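You operate a simulated robot arm through the tools that you are given. There is no shell and no other tool.

You run a simulated robot arm. Do the job below in one go: nothing can be reset, and whatever is moved stays where it is left.

TASK
Put the four loose spools on the spool rack.
Fine: red and yellow on the low row, blue and green on the high row.

Only the result counts: the job must be done as asked and must still hold three seconds after the hand-in. Knocking over, shifting, dropping, spilling or breaking anything else fails it.

THE ROBOT
A 6-joint arm with a fingered hand, fixed in place. Base frame: the origin is at the foot of the arm, x ahead of it, y to its left, z up; the work surface is at about z = 743. Readings come in mm, rad, newtons and seconds.
With the tool pointing down near the work surface it reaches from about 320 to 740 mm from the base axis. Its first joint turns from -2.007 to 2.007 rad. Payload 4 kg.
The TCP is the grasp point between the finger pads, 26 mm short of the fingertips. In the tool frame z runs along the fingers and y along their closing line. The gripper opens to 132 mm. The gripper's body begins 73 mm behind the TCP. The gripper is a hand of 4 fingers: y runs from the thumb to the fingers, the wrist lies at [0, 0, -239] in the tool frame, and closing takes about 1.5 s.
Orientation is told as [roll, pitch, yaw] about the base's x, y, z axes, in that order, counted from this pose: with the fingers straight down and closing along the base's y, the tool's x points along the base's -x, its y along +y and its z along -z.

THE INTERFACE
- The arm moves only by the tool move_arm. Its argument "rows" is a list of rows, each a list of 2 entries, a list of its own where there are three numbers: the shift along the tool's x, y, z in mm, then the turn, a rotation vector about the tool's x, y, z in rad. In form: [[[tx, ty, tz], [ax, ay, az]], ...]. A call has 1 to 20 rows; each row shifts and turns the commanded pose from where the row before left it, along the tool's axes as they then stand. "fingers" is the opening, from 0 (shut) to 1 (fully open), set as the call begins (left out, the last holds). Each row takes 0.2 s and may step no farther than 50 mm and 0.15 rad from the row before; otherwise, or with a gripper value out of range, the whole call is refused. Where a pose cannot be reached the arm comes as near as it can. A force on the tool above 40 N (or 10 N above the force at the start of the call, whichever is more), or a blocked arm, ends the call early, and 0.2 s more pass. Each finger travels about 153 mm/s and halts on what it meets, pressing with about 28 N; the grip force reading is that of the motor and also rises with nothing between the fingers. The clock runs only during rows and for 0.2 s after the last one: add rows that do not move to give the fingers time. It gives the time, the measured TCP pose, the force on the tool (base axes), the opening and the grip force at its end, in the units of the frame above (readings bear some noise), with the torque about the TCP (base axes, N m) and any sound that the robot's microphone picked up.
- Cameras (640 x 400 px; columns grow to the right, rows downward): "scene" is fixed at [400.9, 650.3, 1366]; the picture's right is [-0.93, 0.37, 0.00], its down [0.28, 0.70, -0.65] and it looks along [-0.24, -0.61, -0.76] (base axes); focal length 268 px, centre (320, 200). "wrist" rides on the gripper at [68, 2, -97] in the tool frame; the picture's right is [-0.03, 1.00, 0.00], its down [-0.82, -0.02, -0.58] and it looks along [-0.58, -0.01, 0.82] (tool axes); focal length 270 px, centre (320, 200). There is no depth. A picture from a camera that has moved, and an enlarged one, comes with that camera's place and axes in the base frame and with its lens.
- grab_frame(camera): a new picture of that camera. The clock stands still meanwhile.
- slide_trunk(by): slides the trunk up (or, below 0, down) by that many mm; the arm rides with it, the base frame stays. It gives what a move gives, with no picture.
- curl_fingers(finger1, finger2, finger3, thumb_bend): sets how far each is bent, from 0 (flat) to 100 (curled in); at 30 the hand is open as for a grip, at 70 the pads meet at the TCP. One left out holds its place. A second passes; each finger stops where it meets its share of the squeeze, and holds until it gets a number again. A gripper value or a shape takes the hand back. It gives what a move gives, with no picture; readings hold the bend of each and the force on the fingers (four entries, about 0 where the hand has none), thumb and palm.
- hand_shape(shape): the hand has 4 fingers and takes this shape, open, in about a second: jaw (thumb against the fingers, like two jaws); tri (thumb and two fingers); tip (a fingertip pinch); poke (one finger out to press); point (the index stretched); flat (the hand flat); cup (the hand cupped); fist (a fist). The gripper value then closes the fingers along that shape, each until it touches; the sizes above hold for jaw. It gives what a move gives, with no picture.
- close_up(camera, box): a new picture of the part [left, top, right, bottom] of that camera's present view, enlarged. The clock stands still meanwhile.
- finish_job(): hands the job in; it is judged then, once.

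Places have to be worked out from the pictures, the camera data and where the tool is seen. Open the gripper and draw the arm clear of the work before you hand the job in, unless the task says otherwise.

The tools are called after "Request:" as name(argument=value, ...) on one line, values as JSON. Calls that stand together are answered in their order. move_arm: Moves the arm, as the interface text tells. Its arguments: {"type":"object","properties":{"rows":{"type":"array","items":{"type":"array"}},"fingers":{"type":"number"}},"required":["rows"]} The other tools are called the same way: slide_trunk (by) slides the trunk up or down; hand_shape (shape) gives the hand a shape; curl_fingers (finger1, finger2, finger3, thumb_bend) moves the fingers one by one; grab_frame (camera) takes a picture; close_up (camera, box) takes an enlarged picture of a part of a camera's view; finish_job () hands the job in.

At the start:

```text
clock: 0.0
eef_pos: [300.7, 320.2, 1125.3]
ee_rot: [-0.001, 0.0, 0.0]
contact_force: [0.2, 0.3, -0.8]
moment: [0.01, 0.01, -0.04]
gripper_width: 131.9
grip_force: 0.2
shape: jaw
bend: [30.0, 30.0, 30.0, 30.0]
finger forces: [0.0, 0.0, 0.0, 0.1, 0.0, 0.0]
trunk travel left (down, up): [-875.0, 115.0]
```

scene: 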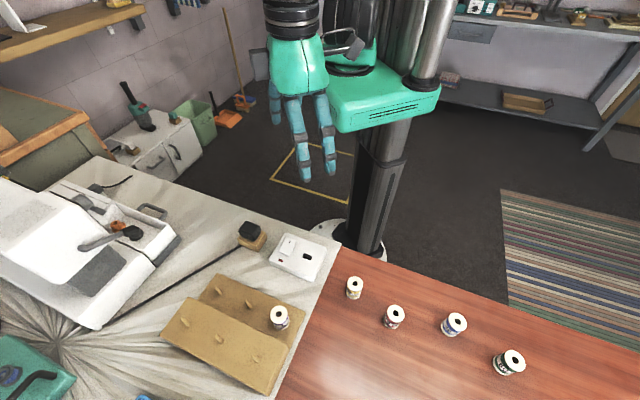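
wrist: 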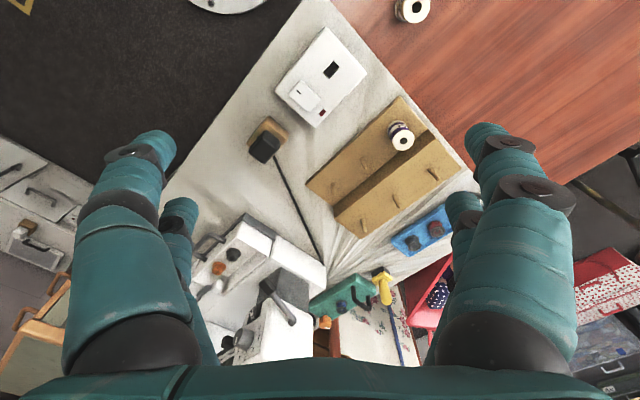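

The scene shows four loose spools on the wooden surface and a rack with one spool already on a peg. I'll enlarge the rack and the spools to identify colours and places.

Request:
close_up(camera="scene", box=[150, 260, 310, 400])

Request:
close_up(camera="scene", box=[330, 260, 540, 391])

Request:
close_up(camera="wrist", box=[290, 80, 480, 240])

```text
2.86 times, centred on (230, 330) of scene
camera zoom: at [400.9, 650.3, 1366.0], right [-0.93, 0.37, 0.0], down [0.28, 0.7, -0.65], along [-0.24, -0.61, -0.76], focal length 766 px, centre (577, -171)
```

zoom: 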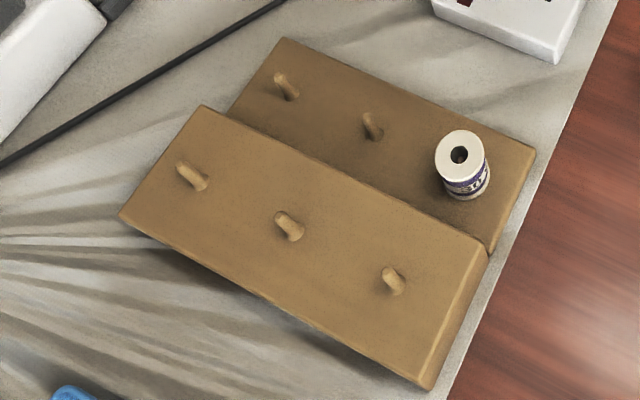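

```text
3.05 times, centred on (435, 326) of scene
camera zoom: at [400.9, 650.3, 1366.0], right [-0.93, 0.37, 0.0], down [0.28, 0.7, -0.65], along [-0.24, -0.61, -0.76], focal length 817 px, centre (-30, -182)
```

zoom: 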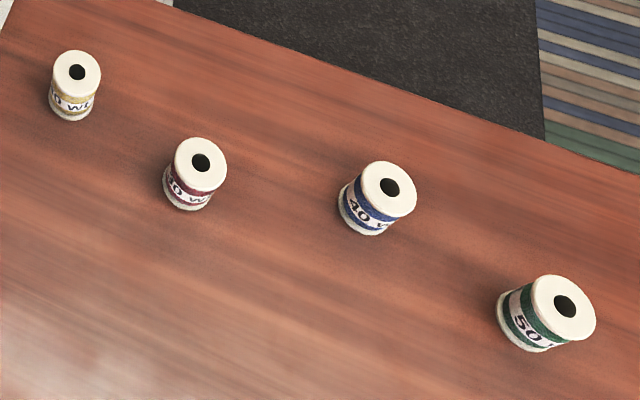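

```text
2.50 times, centred on (385, 160) of wrist
camera zoom: at [232.2, 321.1, 1220.8], right [0.03, 1.0, 0.0], down [0.82, -0.02, 0.58], along [0.58, -0.01, -0.82], focal length 676 px, centre (158, 300)
```

zoom: 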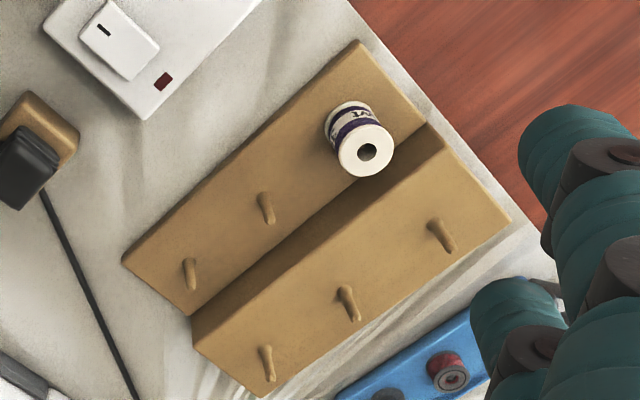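

The rack has a low row (back; one peg taken by a purple spool) and a high row (front, three free pegs), with its rows running along about (0.71, -0.71). I'll move the arm above it, turned 45°, for a closer look with the wrist camera.

Request:
move_arm(rows=[[[-22, 4.5, 30.5], [0, 0, 0]], [[-22, 4.5, 30.5], [0, 0, 0]], [[-22, 4.5, 30.5], [0, 0, 0]], [[-22, 4.5, 30.5], [0, 0, 0]], [[0, 0, 0], [0, 0, -0.1309]], [[0, 0, 0], [0, 0, -0.1309]], [[0, 0, 0], [0, 0, -0.1309]], [[0, 0, 0], [0, 0, -0.1309]], [[0, 0, 0], [0, 0, -0.1309]], [[0, 0, 0], [0, 0, -0.1309]], [[0, 0, 0], [0, 0, 0]]])

Request:
grab_frame(camera="wrist")

Request:
grab_frame(camera="scene")

```text
clock: 2.4
eef_pos: [387.4, 337.7, 1002.7]
ee_rot: [0.0, 0.0, 0.788]
contact_force: [0.0, -0.4, -0.3]
moment: [0.01, 0.0, 0.01]
gripper_width: 131.7
grip_force: 0.0
shape: jaw
bend: [30.0, 30.0, 30.0, 30.0]
finger forces: [0.0, 0.0, 0.0, 0.0, 0.0, 0.0]
trunk travel left (down, up): [-875.0, 115.0]
```

```text
taken
camera wrist: at [338.7, 290.5, 1099.0], right [-0.69, 0.72, 0.0], down [0.59, 0.56, 0.58], along [0.42, 0.4, -0.82], focal length 270 px, centre (320, 200)
```

wrist: 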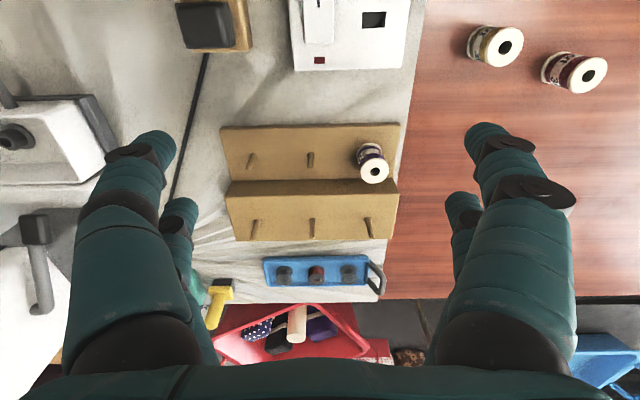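

```text
taken
```

scene: 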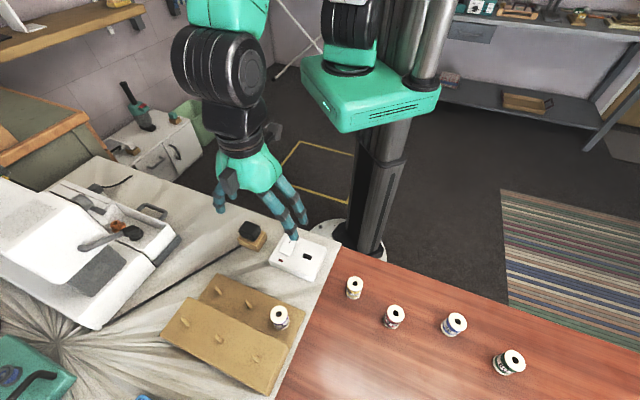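

The rack rows are well aligned with the hand's closing axis at this yaw. I'll enlarge to measure the pegs and look at the fingers.

Request:
close_up(camera="wrist", box=[210, 110, 410, 250])

Request:
close_up(camera="scene", box=[200, 120, 330, 250])

Request:
close_up(camera="scene", box=[160, 265, 310, 395])

```text
2.86 times, centred on (310, 180) of wrist
camera zoom: at [338.7, 290.5, 1099.0], right [-0.69, 0.72, 0.0], down [0.59, 0.56, 0.58], along [0.42, 0.4, -0.82], focal length 772 px, centre (349, 257)
```

zoom: 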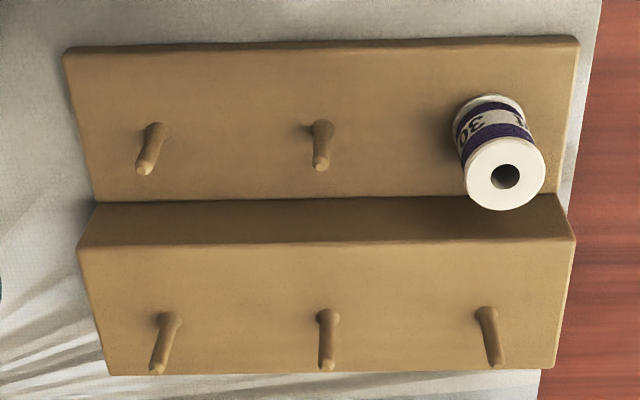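

```text
3.08 times, centred on (265, 185) of scene
camera zoom: at [400.9, 650.3, 1366.0], right [-0.93, 0.37, 0.0], down [0.28, 0.7, -0.65], along [-0.24, -0.61, -0.76], focal length 825 px, centre (489, 246)
```

zoom: 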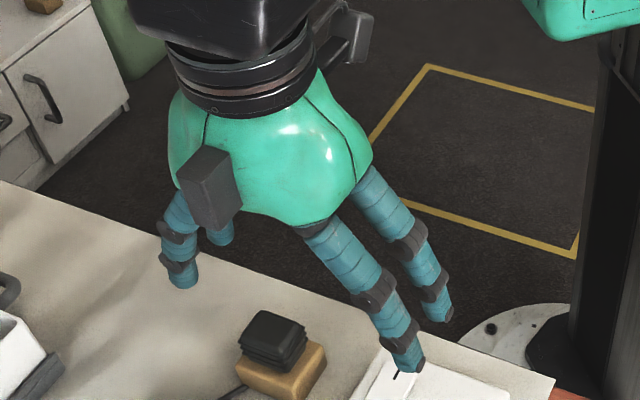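

```text
3.08 times, centred on (235, 330) of scene
camera zoom: at [400.9, 650.3, 1366.0], right [-0.93, 0.37, 0.0], down [0.28, 0.7, -0.65], along [-0.24, -0.61, -0.76], focal length 825 px, centre (582, -200)
```

zoom: 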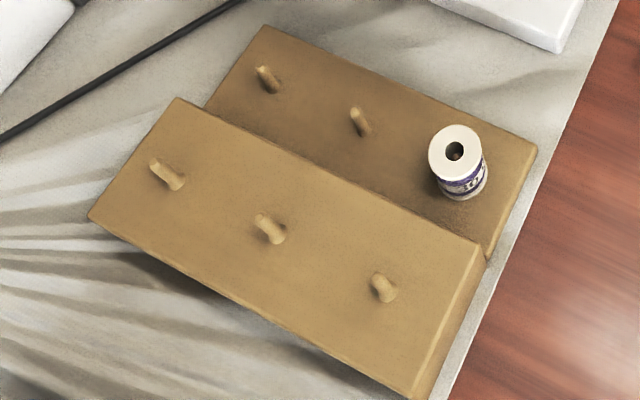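

Stereo puts the low pegs at about (526,341) and (470,397.5), with tips near z 789. The high pegs are at about (588,401), (530,457.5) and (473.5,514), with tips near z 829. Before grasping I'll partly close the hand in free air to see how the fingers meet.

Request:
move_arm(rows=[[[0, 0, 0], [0, 0, 0]], [[0, 0, 0], [0, 0, 0]], [[0, 0, 0], [0, 0, 0]], [[0, 0, 0], [0, 0, 0]], [[0, 0, 0], [0, 0, 0]], [[0, 0, 0], [0, 0, 0]]], fingers=0.26)

Request:
grab_frame(camera="wrist")

Request:
close_up(camera="scene", box=[200, 120, 330, 250])

```text
clock: 3.8
eef_pos: [387.6, 338.3, 1001.0]
ee_rot: [0.0, 0.001, 0.786]
contact_force: [0.3, -0.3, 0.1]
moment: [0.0, -0.01, 0.0]
gripper_width: 35.0
grip_force: 0.1
shape: jaw
bend: [73.0, 73.0, 73.0, 70.0]
finger forces: [0.0, 0.0, 0.1, 0.1, 0.0, 0.0]
trunk travel left (down, up): [-875.0, 115.0]
```

```text
taken
camera wrist: at [338.6, 290.6, 1099.0], right [-0.69, 0.72, 0.0], down [0.59, 0.56, 0.58], along [0.42, 0.4, -0.82], focal length 270 px, centre (320, 200)
```

wrist: 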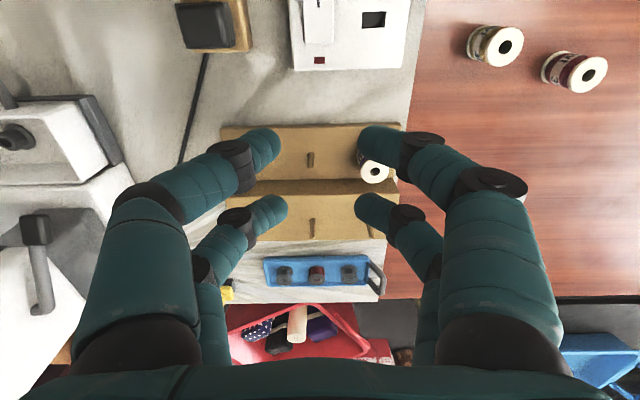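

```text
3.08 times, centred on (265, 185) of scene
camera zoom: at [400.9, 650.3, 1366.0], right [-0.93, 0.37, 0.0], down [0.28, 0.7, -0.65], along [-0.24, -0.61, -0.76], focal length 825 px, centre (489, 246)
```

zoom: 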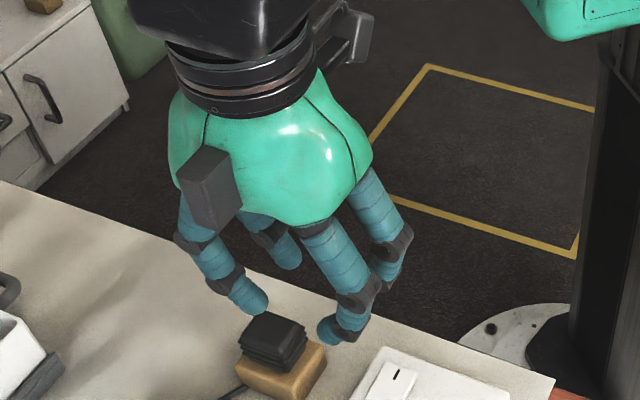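

The hand closes as two opposed finger pairs, about ±18 mm apart across the closing line, which should cradle a ~34 mm spool and centre it. Next I'll move above the yellow spool, estimated at (237,450), with the hand half open and take a picture.

Request:
move_arm(rows=[[[5.5, 37.1, 22.2], [0, 0, 0]], [[5.5, 37.1, 22.2], [0, 0, 0]], [[5.5, 37.1, 22.2], [0, 0, 0]], [[5.5, 37.1, 22.2], [0, 0, 0]], [[5.5, 37.1, 22.2], [0, 0, 0]], [[0, 0, 0], [0, 0, 0]], [[0, 0, 0], [0, 0, 0]]], fingers=0.5)

Request:
grab_frame(camera="wrist")

Request:
close_up(camera="wrist", box=[260, 60, 380, 160])

Request:
grab_frame(camera="scene")

```text
clock: 5.4
eef_pos: [237.3, 451.2, 891.9]
ee_rot: [0.001, -0.001, 0.785]
contact_force: [0.3, 0.7, -0.3]
moment: [0.02, 0.04, -0.03]
gripper_width: 65.4
grip_force: 0.0
shape: jaw
bend: [73.0, 73.0, 73.0, 70.0]
finger forces: [0.1, 0.0, 0.1, 0.0, 0.0, 0.0]
trunk travel left (down, up): [-875.0, 115.0]
```

```text
taken
camera wrist: at [188.4, 404.2, 988.1], right [-0.69, 0.72, 0.0], down [0.59, 0.56, 0.58], along [0.42, 0.4, -0.82], focal length 270 px, centre (320, 200)
```

wrist: 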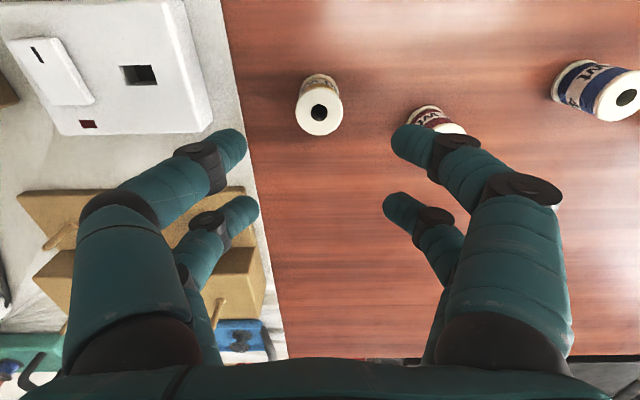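

```text
4.00 times, centred on (320, 110) of wrist
camera zoom: at [188.4, 404.2, 988.1], right [-0.69, 0.72, 0.0], down [0.59, 0.56, 0.58], along [0.42, 0.4, -0.82], focal length 1081 px, centre (320, 560)
```

zoom: 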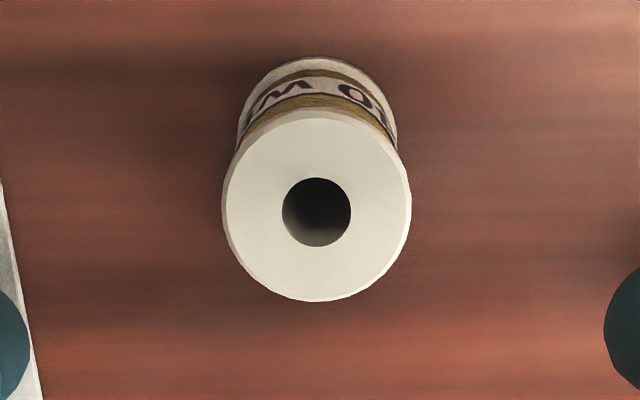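

```text
taken
```

scene: 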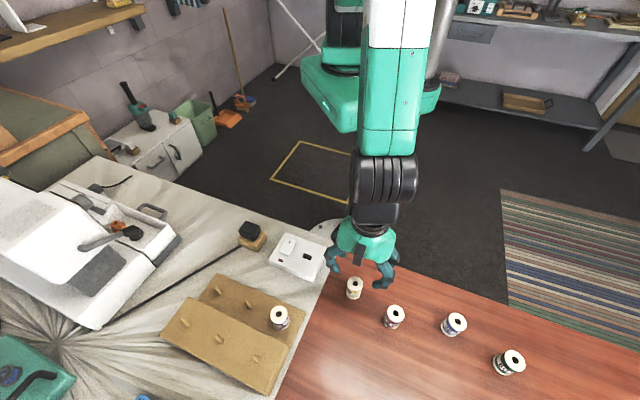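

The yellow spool's top sits about 5–7 mm toward tool +x from the TCP. I'll refine its position with tight scene close-ups of the yellow and the other spools.

Request:
close_up(camera="scene", box=[334, 268, 374, 308])

Request:
close_up(camera="scene", box=[374, 296, 414, 336])

Request:
close_up(camera="scene", box=[434, 304, 474, 344])

Request:
close_up(camera="scene", box=[489, 342, 529, 382])

Request:
close_up(camera="scene", box=[259, 297, 299, 337])

```text
10.00 times, centred on (354, 288) of scene
camera zoom: at [400.9, 650.3, 1366.0], right [-0.93, 0.37, 0.0], down [0.28, 0.7, -0.65], along [-0.24, -0.61, -0.76], focal length 2682 px, centre (-20, -680)
```

zoom: 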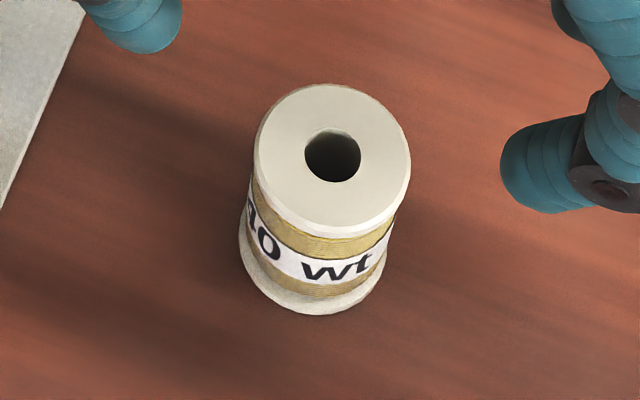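

```text
10.00 times, centred on (394, 316) of scene
camera zoom: at [400.9, 650.3, 1366.0], right [-0.93, 0.37, 0.0], down [0.28, 0.7, -0.65], along [-0.24, -0.61, -0.76], focal length 2682 px, centre (-420, -960)
```

zoom: 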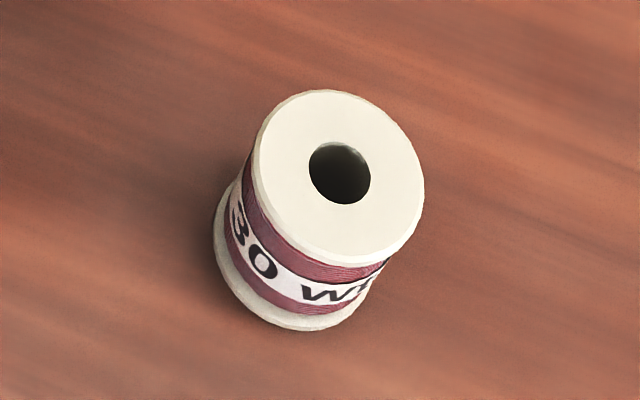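

```text
10.00 times, centred on (454, 324) of scene
camera zoom: at [400.9, 650.3, 1366.0], right [-0.93, 0.37, 0.0], down [0.28, 0.7, -0.65], along [-0.24, -0.61, -0.76], focal length 2682 px, centre (-1020, -1040)
```

zoom: 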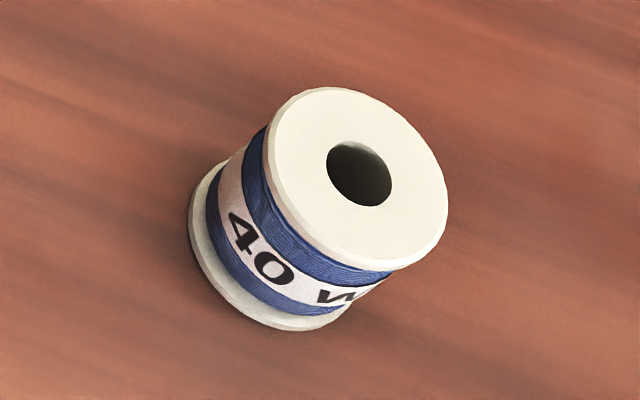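

```text
10.00 times, centred on (509, 362) of scene
camera zoom: at [400.9, 650.3, 1366.0], right [-0.93, 0.37, 0.0], down [0.28, 0.7, -0.65], along [-0.24, -0.61, -0.76], focal length 2682 px, centre (-1570, -1420)
```

zoom: 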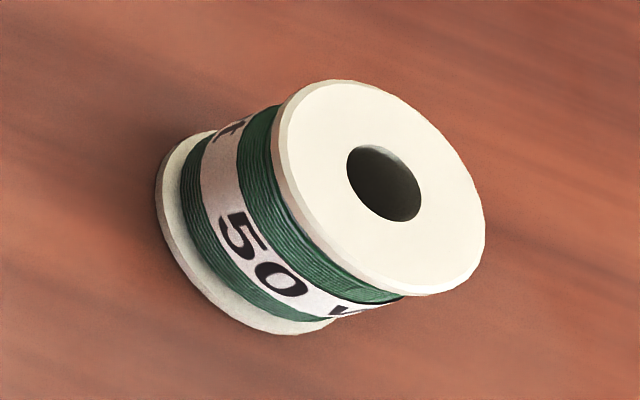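

```text
10.00 times, centred on (279, 317) of scene
camera zoom: at [400.9, 650.3, 1366.0], right [-0.93, 0.37, 0.0], down [0.28, 0.7, -0.65], along [-0.24, -0.61, -0.76], focal length 2682 px, centre (730, -970)
```

zoom: 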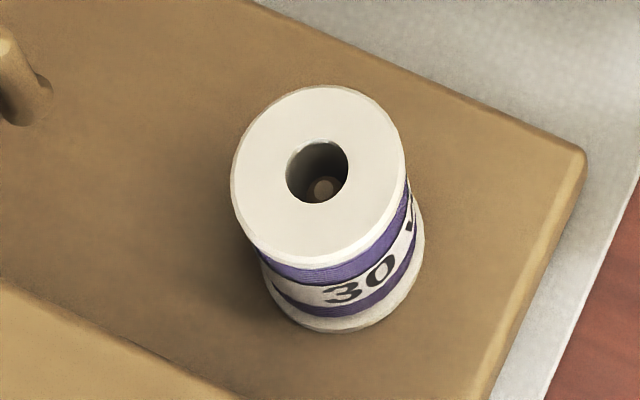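

The refined estimate for yellow is (234,447) with its top at about z 788, so the spools are about 45 mm tall. I'll shift 5.5 mm in tool x and descend to TCP z ≈ 774.

Request:
move_arm(rows=[[[5.5, -0.3, 0], [0, 0, 0]], [[0, 0, 30], [0, 0, 0]], [[0, 0, 30], [0, 0, 0]], [[0, 0, 30], [0, 0, 0]], [[0, 0, 14], [0, 0, 0]], [[0, 0, 13], [0, 0, 0]], [[0, 0, 0], [0, 0, 0]]])

Request:
grab_frame(camera="wrist")

Request:
close_up(camera="scene", box=[304, 238, 404, 308])

```text
clock: 7.0
eef_pos: [234.0, 443.3, 772.0]
ee_rot: [0.0, -0.002, 0.784]
contact_force: [0.4, 0.6, 0.8]
moment: [0.01, 0.01, 0.0]
gripper_width: 65.5
grip_force: 0.0
shape: jaw
bend: [73.0, 73.0, 73.0, 70.0]
finger forces: [0.1, 0.0, 0.0, 0.1, 0.0, 0.0]
trunk travel left (down, up): [-875.0, 115.0]
```

```text
taken
camera wrist: at [185.2, 397.4, 870.0], right [-0.69, 0.72, 0.0], down [0.59, 0.56, 0.58], along [0.42, 0.4, -0.82], focal length 270 px, centre (320, 200)
```

wrist: 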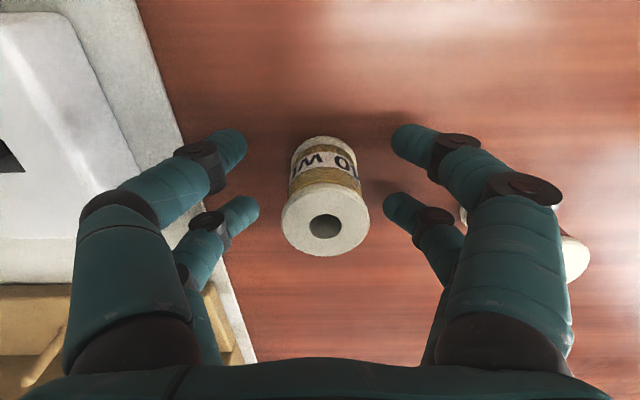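

```text
5.71 times, centred on (354, 273) of scene
camera zoom: at [400.9, 650.3, 1366.0], right [-0.93, 0.37, 0.0], down [0.28, 0.7, -0.65], along [-0.24, -0.61, -0.76], focal length 1533 px, centre (126, -217)
```

zoom: 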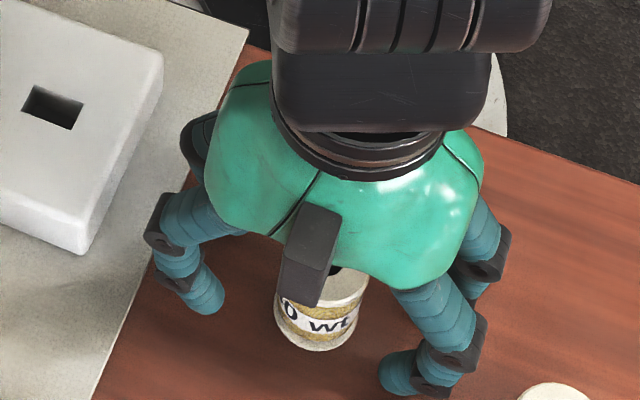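

The spool's top appears about 3 mm toward tool -x from the TCP, so I'll nudge over and close the hand.

Request:
move_arm(rows=[[[-2.8, 1.2, 0], [0, 0, 0]], [[0, 0, 0], [0, 0, 0]]])

Request:
move_arm(rows=[[[0, 0, 0], [0, 0, 0]], [[0, 0, 0], [0, 0, 0]], [[0, 0, 0], [0, 0, 0]], [[0, 0, 0], [0, 0, 0]], [[0, 0, 0], [0, 0, 0]], [[0, 0, 0], [0, 0, 0]], [[0, 0, 0], [0, 0, 0]], [[0, 0, 0], [0, 0, 0]]], fingers=0)

Request:
grab_frame(camera="wrist")

```text
clock: 7.6
eef_pos: [234.8, 448.3, 773.7]
ee_rot: [-0.001, 0.0, 0.785]
contact_force: [0.2, 0.9, 0.1]
moment: [0.0, -0.03, 0.01]
gripper_width: 65.4
grip_force: 0.2
shape: jaw
bend: [73.0, 73.0, 73.0, 70.0]
finger forces: [0.1, 0.1, 0.1, 0.0, 0.1, 0.0]
trunk travel left (down, up): [-875.0, 115.0]
```

```text
clock: 9.4
eef_pos: [234.6, 447.0, 774.9]
ee_rot: [0.0, 0.0, 0.786]
contact_force: [-0.5, 0.1, 0.3]
moment: [-0.03, -0.02, 0.0]
gripper_width: 8.4
grip_force: 27.7
shape: jaw
bend: [72.0, 72.0, 72.0, 71.0]
finger forces: [29.8, 28.0, 27.0, 0.0, 22.7, 0.0]
trunk travel left (down, up): [-875.0, 115.0]
```

```text
taken
camera wrist: at [186.3, 400.4, 870.8], right [-0.69, 0.72, 0.0], down [0.59, 0.56, 0.58], along [0.42, 0.4, -0.82], focal length 270 px, centre (320, 200)
```

wrist: 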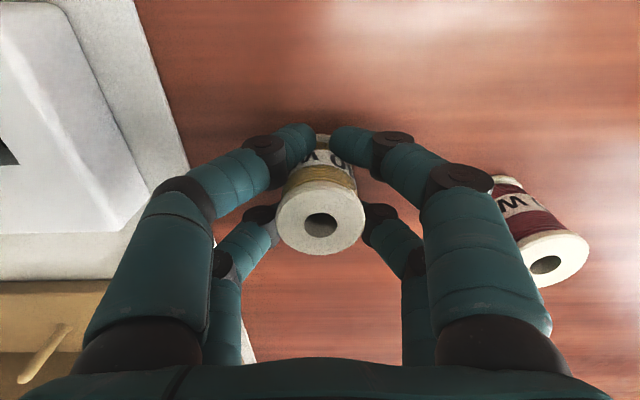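

All four digits are loaded, with the spool cradled at a width of 8.4. I'll lift it and check the hold.

Request:
move_arm(rows=[[[0, 0, -15], [0, 0, 0]], [[0, 0, -35], [0, 0, 0]], [[0, 0, -40], [0, 0, 0]], [[0, 0, -40], [0, 0, 0]], [[0, 0, 0], [0, 0, 0]]])

Request:
grab_frame(camera="wrist")

Request:
close_up(camera="scene", box=[304, 218, 404, 288])

Request:
close_up(camera="wrist", box=[250, 160, 390, 260])

```text
clock: 10.6
eef_pos: [235.6, 448.8, 905.2]
ee_rot: [-0.002, 0.002, 0.786]
contact_force: [0.6, -0.4, 0.5]
moment: [0.01, 0.01, -0.01]
gripper_width: 8.3
grip_force: 28.1
shape: jaw
bend: [72.0, 72.0, 72.0, 71.0]
finger forces: [32.6, 31.2, 27.8, 0.0, 23.5, 0.0]
trunk travel left (down, up): [-875.0, 115.0]
```

```text
taken
camera wrist: at [185.8, 402.2, 1002.1], right [-0.69, 0.72, 0.0], down [0.59, 0.56, 0.58], along [0.42, 0.4, -0.82], focal length 270 px, centre (320, 200)
```

wrist: 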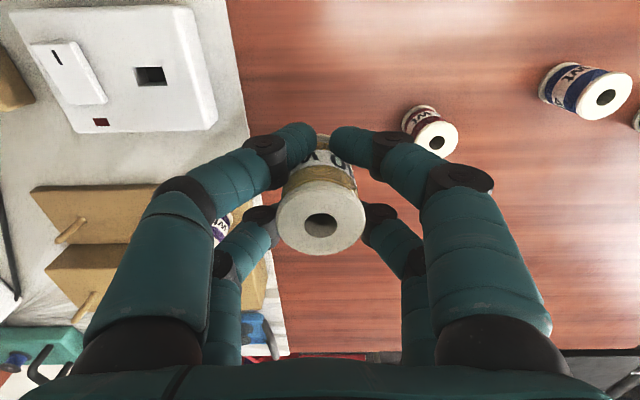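

```text
5.71 times, centred on (354, 253) of scene
camera zoom: at [400.9, 650.3, 1366.0], right [-0.93, 0.37, 0.0], down [0.28, 0.7, -0.65], along [-0.24, -0.61, -0.76], focal length 1533 px, centre (126, -103)
```

zoom: 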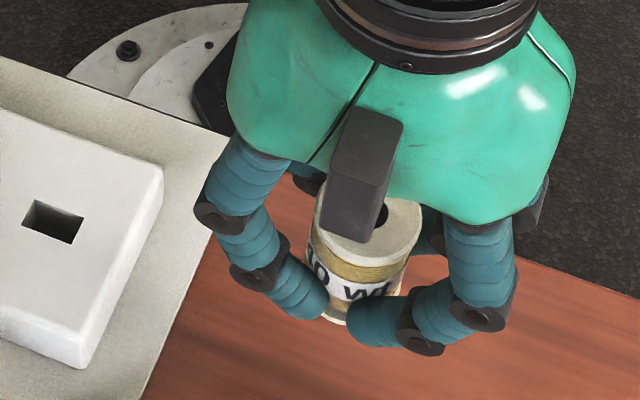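

```text
4.00 times, centred on (320, 210) of wrist
camera zoom: at [185.8, 402.2, 1002.1], right [-0.69, 0.72, 0.0], down [0.59, 0.56, 0.58], along [0.42, 0.4, -0.82], focal length 1081 px, centre (320, 160)
```

zoom: 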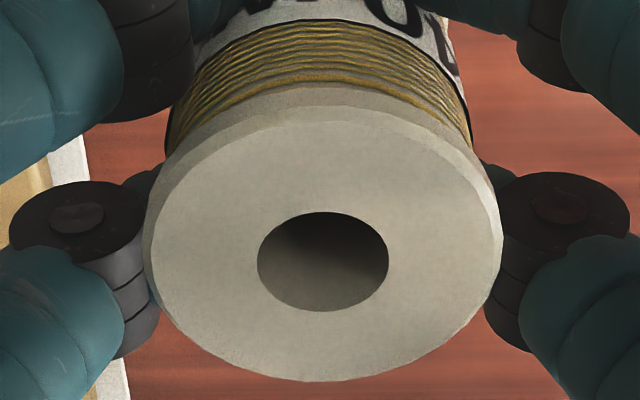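

The spool is held upright, with its axis about 2 mm toward tool -x of the TCP and its bottom about 30 mm below. I'll carry it to a high hover over low peg 2, about (470,397.5).

Request:
move_arm(rows=[[[0, 0, -45], [0, 0, 0]], [[-21.23, -33.78, 0], [0, 0, 0]], [[-21.23, -33.78, 0], [0, 0, 0]], [[-21.23, -33.78, 0], [0, 0, 0]], [[-21.23, -33.78, 0], [0, 0, 0]], [[-21.23, -33.78, 0], [0, 0, 0]], [[-21.23, -33.78, 0], [0, 0, 0]], [[0, 0, 0], [0, 0, 0]], [[0, 0, 0], [0, 0, 0]]])

Request:
grab_frame(camera="wrist")

Request:
close_up(camera="wrist", box=[260, 60, 400, 160])

Request:
close_up(camera="scene", box=[180, 190, 320, 330])

```text
clock: 12.6
eef_pos: [467.1, 394.2, 949.2]
ee_rot: [0.0, -0.001, 0.786]
contact_force: [-0.5, 1.1, -0.2]
moment: [0.01, -0.02, -0.01]
gripper_width: 7.9
grip_force: 28.2
shape: jaw
bend: [72.0, 72.0, 72.0, 71.0]
finger forces: [34.7, 33.6, 28.7, 0.0, 24.4, 0.0]
trunk travel left (down, up): [-875.0, 115.0]
```

```text
taken
camera wrist: at [418.5, 346.8, 1045.9], right [-0.69, 0.72, 0.0], down [0.59, 0.56, 0.58], along [0.42, 0.4, -0.82], focal length 270 px, centre (320, 200)
```

wrist: 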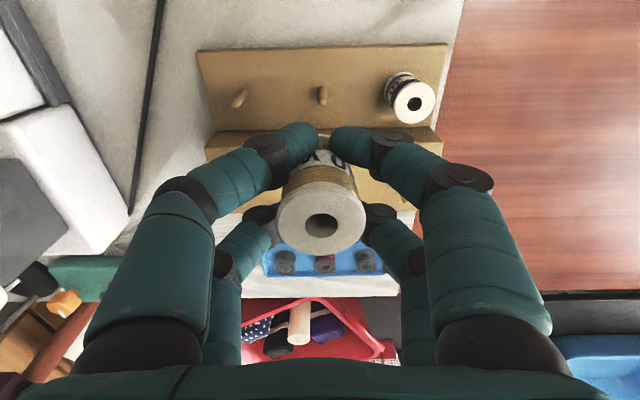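

```text
4.00 times, centred on (330, 110) of wrist
camera zoom: at [418.5, 346.8, 1045.9], right [-0.69, 0.72, 0.0], down [0.59, 0.56, 0.58], along [0.42, 0.4, -0.82], focal length 1081 px, centre (280, 560)
```

zoom: 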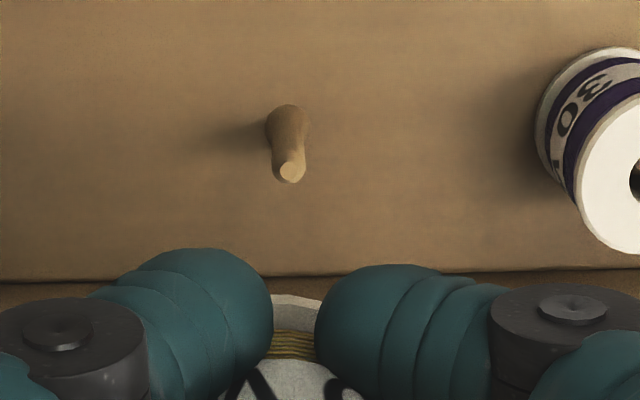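

```text
2.86 times, centred on (250, 260) of scene
camera zoom: at [400.9, 650.3, 1366.0], right [-0.93, 0.37, 0.0], down [0.28, 0.7, -0.65], along [-0.24, -0.61, -0.76], focal length 766 px, centre (520, 29)
```

zoom: 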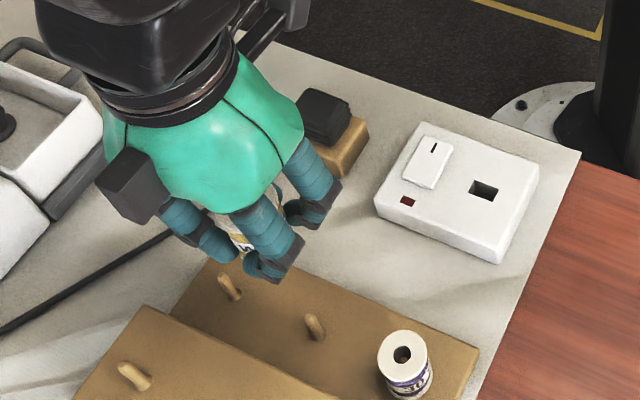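

The peg tip measures at tool (-2.4, 2.75) against the held spool axis at about (-1.9, 0.5). I'll shift +2.2 in tool y, lower to just above the peg tip and look again.

Request:
move_arm(rows=[[[-0.3, 2.2, 0], [0, 0, 0]], [[0, 0, 40], [0, 0, 0]], [[0, 0, 40], [0, 0, 0]], [[0, 0, 30], [0, 0, 0]], [[0, 0, 0], [0, 0, 0]], [[0, 0, 0], [0, 0, 0]]])

Request:
grab_frame(camera="wrist")

Request:
close_up(camera="scene", box=[180, 220, 300, 340])

Request:
close_up(camera="wrist", box=[250, 100, 390, 260])

```text
clock: 14.0
eef_pos: [468.8, 396.4, 839.2]
ee_rot: [-0.002, 0.001, 0.786]
contact_force: [-0.2, 0.3, 0.0]
moment: [0.03, 0.02, -0.02]
gripper_width: 7.5
grip_force: 27.3
shape: jaw
bend: [72.0, 72.0, 72.0, 71.0]
finger forces: [35.5, 34.7, 29.2, 0.0, 25.1, 0.0]
trunk travel left (down, up): [-875.0, 115.0]
```

```text
taken
camera wrist: at [419.2, 349.6, 935.9], right [-0.69, 0.72, 0.0], down [0.59, 0.56, 0.58], along [0.42, 0.4, -0.82], focal length 270 px, centre (320, 200)
```

wrist: 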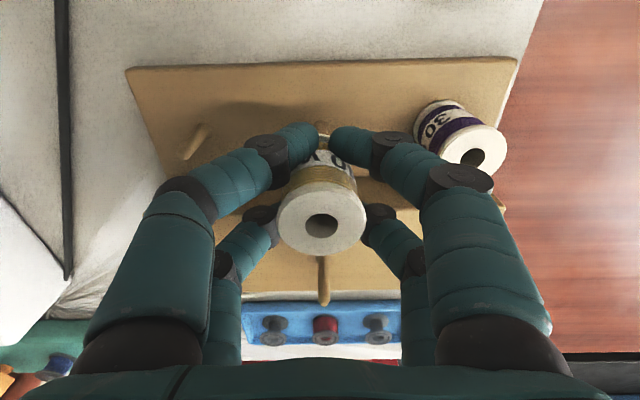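

```text
3.33 times, centred on (240, 280) of scene
camera zoom: at [400.9, 650.3, 1366.0], right [-0.93, 0.37, 0.0], down [0.28, 0.7, -0.65], along [-0.24, -0.61, -0.76], focal length 894 px, centre (587, -67)
```

zoom: 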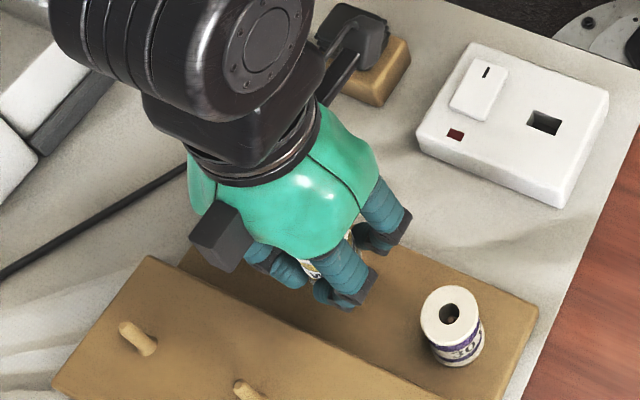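

```text
2.50 times, centred on (320, 180) of wrist
camera zoom: at [419.2, 349.6, 935.9], right [-0.69, 0.72, 0.0], down [0.59, 0.56, 0.58], along [0.42, 0.4, -0.82], focal length 676 px, centre (320, 250)
```

zoom: 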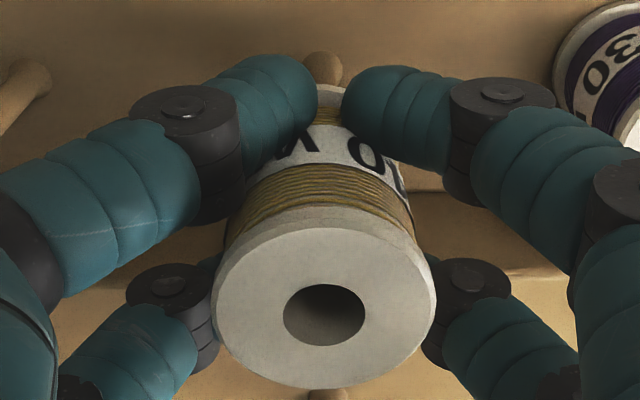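

Left–right alignment looks right: the peg base lies on the spool's axis line. I'll lower slowly and watch the force.

Request:
move_arm(rows=[[[0, 0, 4], [0, 0, 0]], [[0, 0, 4], [0, 0, 0]], [[0, 0, 4], [0, 0, 0]], [[0, 0, 3], [0, 0, 0]], [[0, 0, 3], [0, 0, 0]]])

Request:
close_up(camera="wrist", box=[250, 100, 390, 260])

```text
clock: 15.2
eef_pos: [467.8, 394.8, 820.0]
ee_rot: [-0.001, 0.0, 0.786]
contact_force: [0.6, -0.8, -0.6]
moment: [0.0, -0.01, -0.01]
gripper_width: 7.6
grip_force: 28.1
shape: jaw
bend: [72.0, 72.0, 72.0, 71.0]
finger forces: [35.7, 35.0, 29.3, 0.0, 25.2, 0.1]
trunk travel left (down, up): [-875.0, 115.0]
```

```text
2.50 times, centred on (320, 180) of wrist
camera zoom: at [418.6, 348.6, 917.8], right [-0.69, 0.72, 0.0], down [0.59, 0.56, 0.58], along [0.42, 0.4, -0.82], focal length 676 px, centre (320, 250)
```

zoom: 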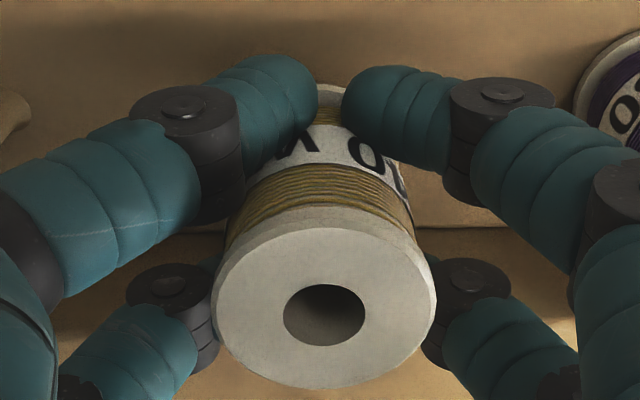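

No contact yet at TCP z ≈ 820. I'll continue down in small steps.

Request:
move_arm(rows=[[[0, 0, 3], [0, 0, 0]], [[0, 0, 3], [0, 0, 0]], [[0, 0, 3], [0, 0, 0]], [[0, 0, 3], [0, 0, 0]]])

```text
clock: 16.2
eef_pos: [467.3, 395.5, 808.7]
ee_rot: [-0.001, -0.001, 0.785]
contact_force: [0.8, 0.6, -0.7]
moment: [0.02, 0.02, 0.02]
gripper_width: 7.5
grip_force: 27.6
shape: jaw
bend: [72.0, 72.0, 72.0, 71.0]
finger forces: [35.7, 35.1, 29.4, 0.0, 25.3, 0.0]
trunk travel left (down, up): [-875.0, 115.0]
```

There's still no resistance at 808.7, so the peg should be inside the bore. I'll keep lowering toward the surface.

Request:
move_arm(rows=[[[0, 0, 3], [0, 0, 0]], [[0, 0, 3], [0, 0, 0]], [[0, 0, 3], [0, 0, 0]], [[0, 0, 3], [0, 0, 0]]])

Request:
grab_frame(camera="wrist")

Request:
close_up(camera="scene", box=[200, 240, 300, 340])

```text
clock: 17.2
eef_pos: [465.9, 395.8, 796.0]
ee_rot: [0.001, 0.001, 0.785]
contact_force: [0.6, -0.2, -0.3]
moment: [0.01, -0.01, 0.02]
gripper_width: 7.5
grip_force: 27.7
shape: jaw
bend: [72.0, 72.0, 72.0, 71.0]
finger forces: [35.8, 35.4, 29.4, 0.0, 25.5, 0.0]
trunk travel left (down, up): [-875.0, 115.0]
```

```text
taken
camera wrist: at [417.6, 348.7, 893.8], right [-0.69, 0.72, 0.0], down [0.59, 0.56, 0.58], along [0.42, 0.4, -0.82], focal length 270 px, centre (320, 200)
```

wrist: 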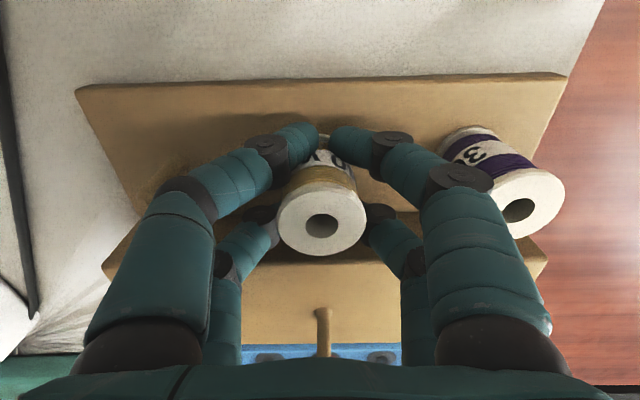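

```text
4.00 times, centred on (250, 290) of scene
camera zoom: at [400.9, 650.3, 1366.0], right [-0.93, 0.37, 0.0], down [0.28, 0.7, -0.65], along [-0.24, -0.61, -0.76], focal length 1073 px, centre (600, -160)
```

zoom: 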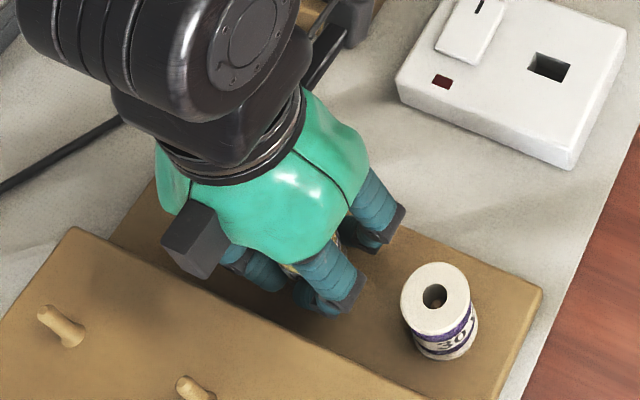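

The spool is going down next to purple and the force is still near zero. I'll continue with small steps until the surface pushes back.

Request:
move_arm(rows=[[[0, 0, 2], [0, 0, 0]], [[0, 0, 2], [0, 0, 0]], [[0, 0, 1], [0, 0, 0]]])

Request:
move_arm(rows=[[[0, 0, 1], [0, 0, 0]], [[0, 0, 1], [0, 0, 0]]])

```text
clock: 18.0
eef_pos: [468.4, 396.3, 790.6]
ee_rot: [0.0, 0.0, 0.784]
contact_force: [-0.6, 0.8, -0.8]
moment: [-0.02, -0.02, 0.01]
gripper_width: 7.7
grip_force: 28.3
shape: jaw
bend: [72.0, 72.0, 72.0, 71.0]
finger forces: [36.0, 35.3, 29.5, 0.0, 25.4, 0.0]
trunk travel left (down, up): [-875.0, 115.0]
```

```text
clock: 18.6
eef_pos: [466.1, 397.1, 790.2]
ee_rot: [0.0, -0.002, 0.785]
contact_force: [-0.6, -1.0, 1.8]
moment: [0.01, 0.02, 0.04]
gripper_width: 7.6
grip_force: 27.9
shape: jaw
bend: [72.0, 72.0, 72.0, 71.0]
finger forces: [36.2, 35.5, 29.7, 0.0, 25.6, 0.1]
trunk travel left (down, up): [-875.0, 115.0]
```

The vertical force is just starting to rise (1.8 N). I'll go 2 mm more to confirm.

Request:
move_arm(rows=[[[0, 0, 1], [0, 0, 0]], [[0, 0, 1], [0, 0, 0]]])

Request:
close_up(camera="wrist", box=[230, 100, 590, 260])

```text
clock: 19.2
eef_pos: [466.9, 397.3, 789.2]
ee_rot: [0.0, -0.003, 0.785]
contact_force: [-1.3, 0.4, 12.7]
moment: [0.21, 0.12, 0.03]
gripper_width: 7.6
grip_force: 28.4
shape: jaw
bend: [72.0, 72.0, 72.0, 71.0]
finger forces: [37.1, 37.0, 29.6, 0.1, 26.0, 0.1]
trunk travel left (down, up): [-875.0, 115.0]
```

```text
1.78 times, centred on (410, 180) of wrist
camera zoom: at [417.9, 349.2, 886.3], right [-0.69, 0.72, 0.0], down [0.59, 0.56, 0.58], along [0.42, 0.4, -0.81], focal length 480 px, centre (160, 236)
```

zoom: 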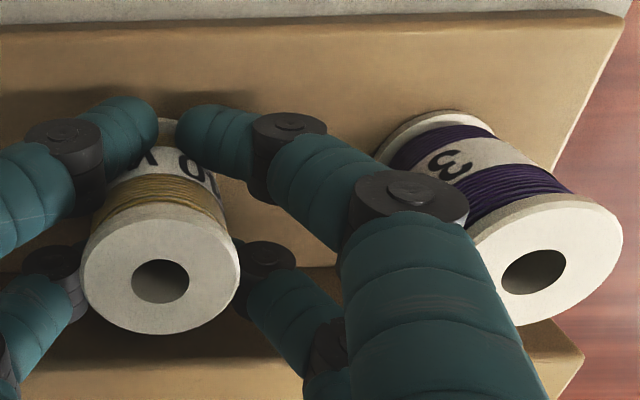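

The spool is seated: 12.7 N of upward force, with its top level with purple. I'll relieve the press slightly and open only to about 30 mm so the knuckles don't touch the purple spool.

Request:
move_arm(rows=[[[0, 0, -1], [0, 0, 0]], [[0, 0, 0], [0, 0, 0]]])

Request:
move_arm(rows=[[[0, 0, 0], [0, 0, 0]], [[0, 0, 0], [0, 0, 0]], [[0, 0, 0], [0, 0, 0]], [[0, 0, 0], [0, 0, 0]]], fingers=0.23)

Request:
grab_frame(camera="wrist")

Request:
close_up(camera="scene", box=[200, 240, 300, 340])

```text
clock: 19.8
eef_pos: [467.5, 394.8, 789.5]
ee_rot: [-0.002, -0.002, 0.785]
contact_force: [-1.8, 2.8, 11.5]
moment: [0.33, 0.13, 0.02]
gripper_width: 7.7
grip_force: 28.4
shape: jaw
bend: [72.0, 72.0, 72.0, 71.0]
finger forces: [37.2, 38.6, 29.2, 0.1, 25.7, 0.0]
trunk travel left (down, up): [-875.0, 115.0]
```

```text
clock: 20.8
eef_pos: [466.9, 395.8, 788.2]
ee_rot: [0.001, 0.0, 0.787]
contact_force: [-0.3, 0.2, -0.1]
moment: [0.02, -0.01, 0.0]
gripper_width: 30.0
grip_force: 0.0
shape: jaw
bend: [73.0, 73.0, 73.0, 70.0]
finger forces: [0.0, 0.1, 0.1, 0.0, 0.1, 0.1]
trunk travel left (down, up): [-875.0, 115.0]
```

```text
taken
camera wrist: at [418.6, 348.8, 885.5], right [-0.69, 0.72, 0.0], down [0.59, 0.56, 0.58], along [0.42, 0.4, -0.82], focal length 270 px, centre (320, 200)
```

wrist: 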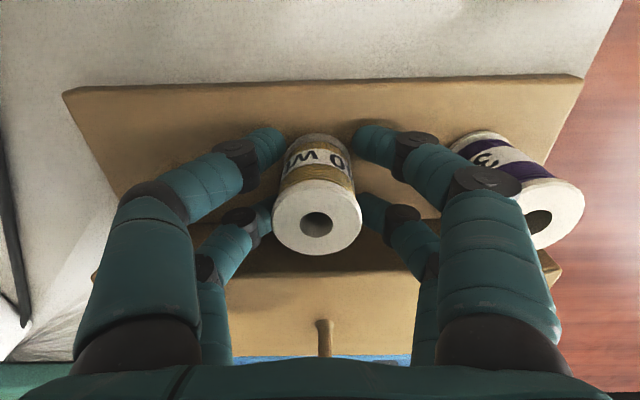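

```text
4.00 times, centred on (250, 290) of scene
camera zoom: at [400.9, 650.3, 1366.0], right [-0.93, 0.37, 0.0], down [0.28, 0.7, -0.65], along [-0.24, -0.61, -0.76], focal length 1073 px, centre (600, -160)
```

zoom: 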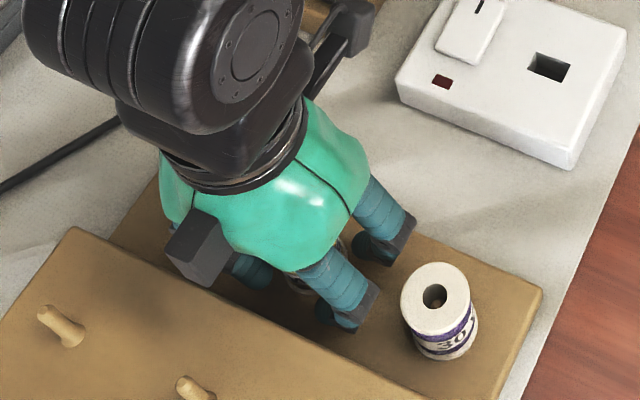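

The yellow spool is free and standing on its peg, with purple untouched. I'll raise straight up slowly and check it from above.

Request:
move_arm(rows=[[[0, -1, 0], [0, 0, 0]], [[0, 0, -8], [0, 0, 0]], [[0, 0, -10], [0, 0, 0]], [[0, 0, -15], [0, 0, 0]], [[0, 0, -25], [0, 0, 0]], [[0, 0, -40], [0, 0, 0]], [[0, 0, -45], [0, 0, 0]], [[0, 0, 0], [0, 0, 0]]])

Request:
grab_frame(camera="wrist")

Request:
close_up(camera="wrist", box=[210, 50, 450, 150])

Request:
grab_frame(camera="scene")

```text
clock: 22.6
eef_pos: [468.1, 395.2, 932.4]
ee_rot: [0.001, -0.002, 0.785]
contact_force: [0.1, -0.2, -0.5]
moment: [0.02, 0.01, 0.05]
gripper_width: 29.8
grip_force: 0.1
shape: jaw
bend: [73.0, 73.0, 73.0, 70.0]
finger forces: [0.0, 0.1, 0.0, 0.0, 0.1, 0.0]
trunk travel left (down, up): [-875.0, 115.0]
```

```text
taken
camera wrist: at [419.0, 348.3, 1029.1], right [-0.69, 0.72, 0.0], down [0.59, 0.56, 0.58], along [0.42, 0.4, -0.82], focal length 270 px, centre (320, 200)
```

wrist: 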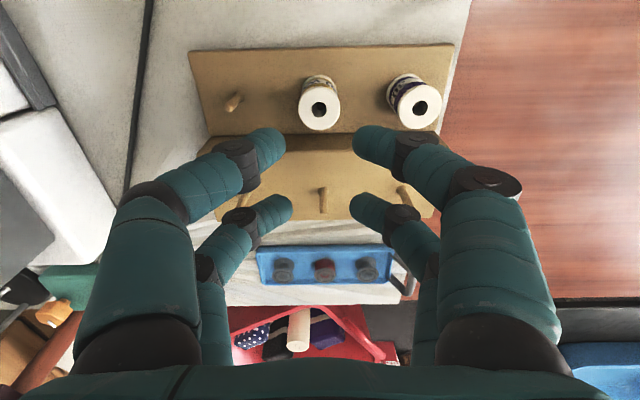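

```text
2.67 times, centred on (330, 100) of wrist
camera zoom: at [419.0, 348.3, 1029.1], right [-0.69, 0.72, 0.0], down [0.59, 0.56, 0.58], along [0.42, 0.4, -0.82], focal length 721 px, centre (293, 467)
```

zoom: 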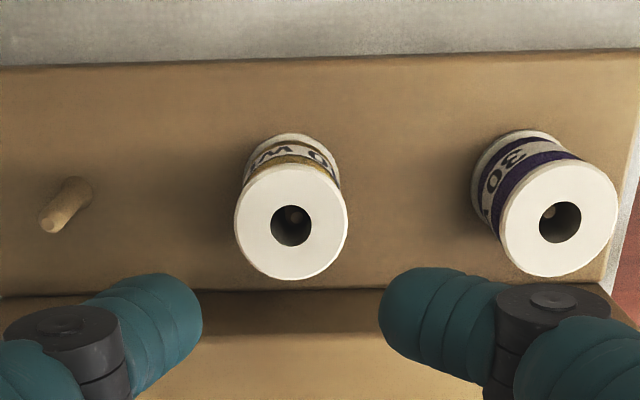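

```text
taken
```

scene: 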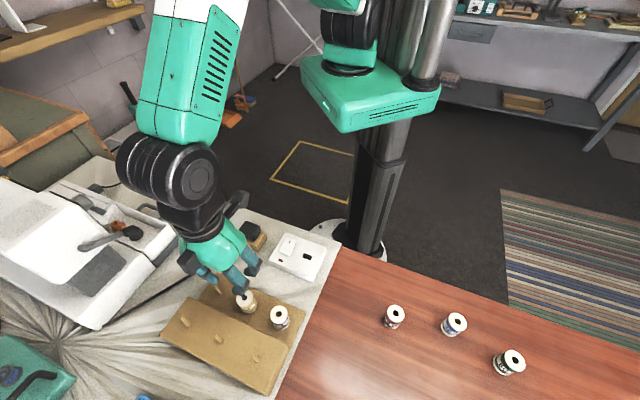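

Yellow is on its low peg, with the peg visible in the bore. Red is estimated at (185,536), so I'll travel there with the hand half open and take a look.

Request:
move_arm(rows=[[[12.84, 37.4, 0], [0, 0, 0]], [[12.84, 37.4, 0], [0, 0, 0]], [[12.84, 37.4, 0], [0, 0, 0]], [[12.84, 37.4, 0], [0, 0, 0]], [[12.84, 37.4, 0], [0, 0, 0]], [[12.84, 37.4, 0], [0, 0, 0]], [[12.84, 37.4, 0], [0, 0, 0]], [[12.84, 37.4, 0], [0, 0, 0]], [[0, 0, 40], [0, 0, 0]], [[0, 0, 0], [0, 0, 0]], [[0, 0, 0], [0, 0, 0]]], fingers=0.5)

Request:
grab_frame(camera="wrist")

Request:
close_up(camera="wrist", box=[260, 60, 380, 160])

```text
clock: 25.0
eef_pos: [183.5, 534.7, 891.3]
ee_rot: [-0.001, 0.0, 0.785]
contact_force: [0.3, -0.1, -0.5]
moment: [-0.01, -0.01, -0.01]
gripper_width: 65.4
grip_force: 0.1
shape: jaw
bend: [73.0, 73.0, 73.0, 70.0]
finger forces: [0.0, 0.1, 0.0, 0.1, 0.1, 0.0]
trunk travel left (down, up): [-875.0, 115.0]
```

```text
taken
camera wrist: at [134.2, 486.9, 988.4], right [-0.69, 0.72, 0.0], down [0.59, 0.56, 0.58], along [0.42, 0.4, -0.82], focal length 270 px, centre (320, 200)
```

wrist: 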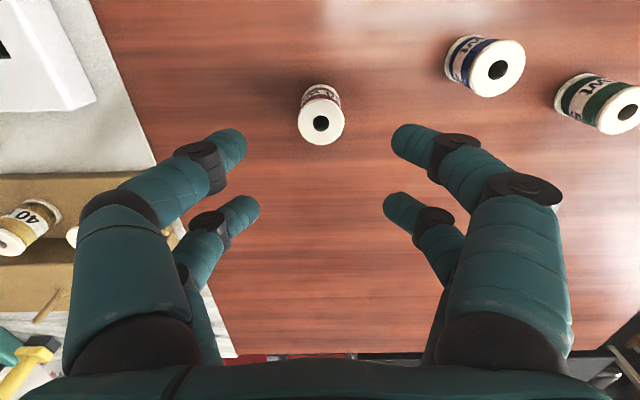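

```text
4.00 times, centred on (320, 110) of wrist
camera zoom: at [134.2, 486.9, 988.4], right [-0.69, 0.72, 0.0], down [0.59, 0.56, 0.58], along [0.42, 0.4, -0.82], focal length 1081 px, centre (320, 560)
```

zoom: 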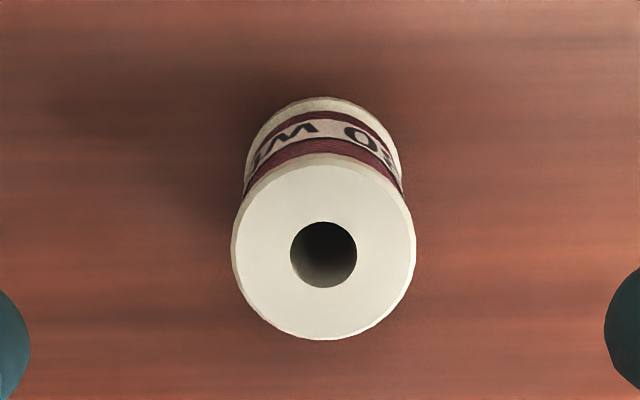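

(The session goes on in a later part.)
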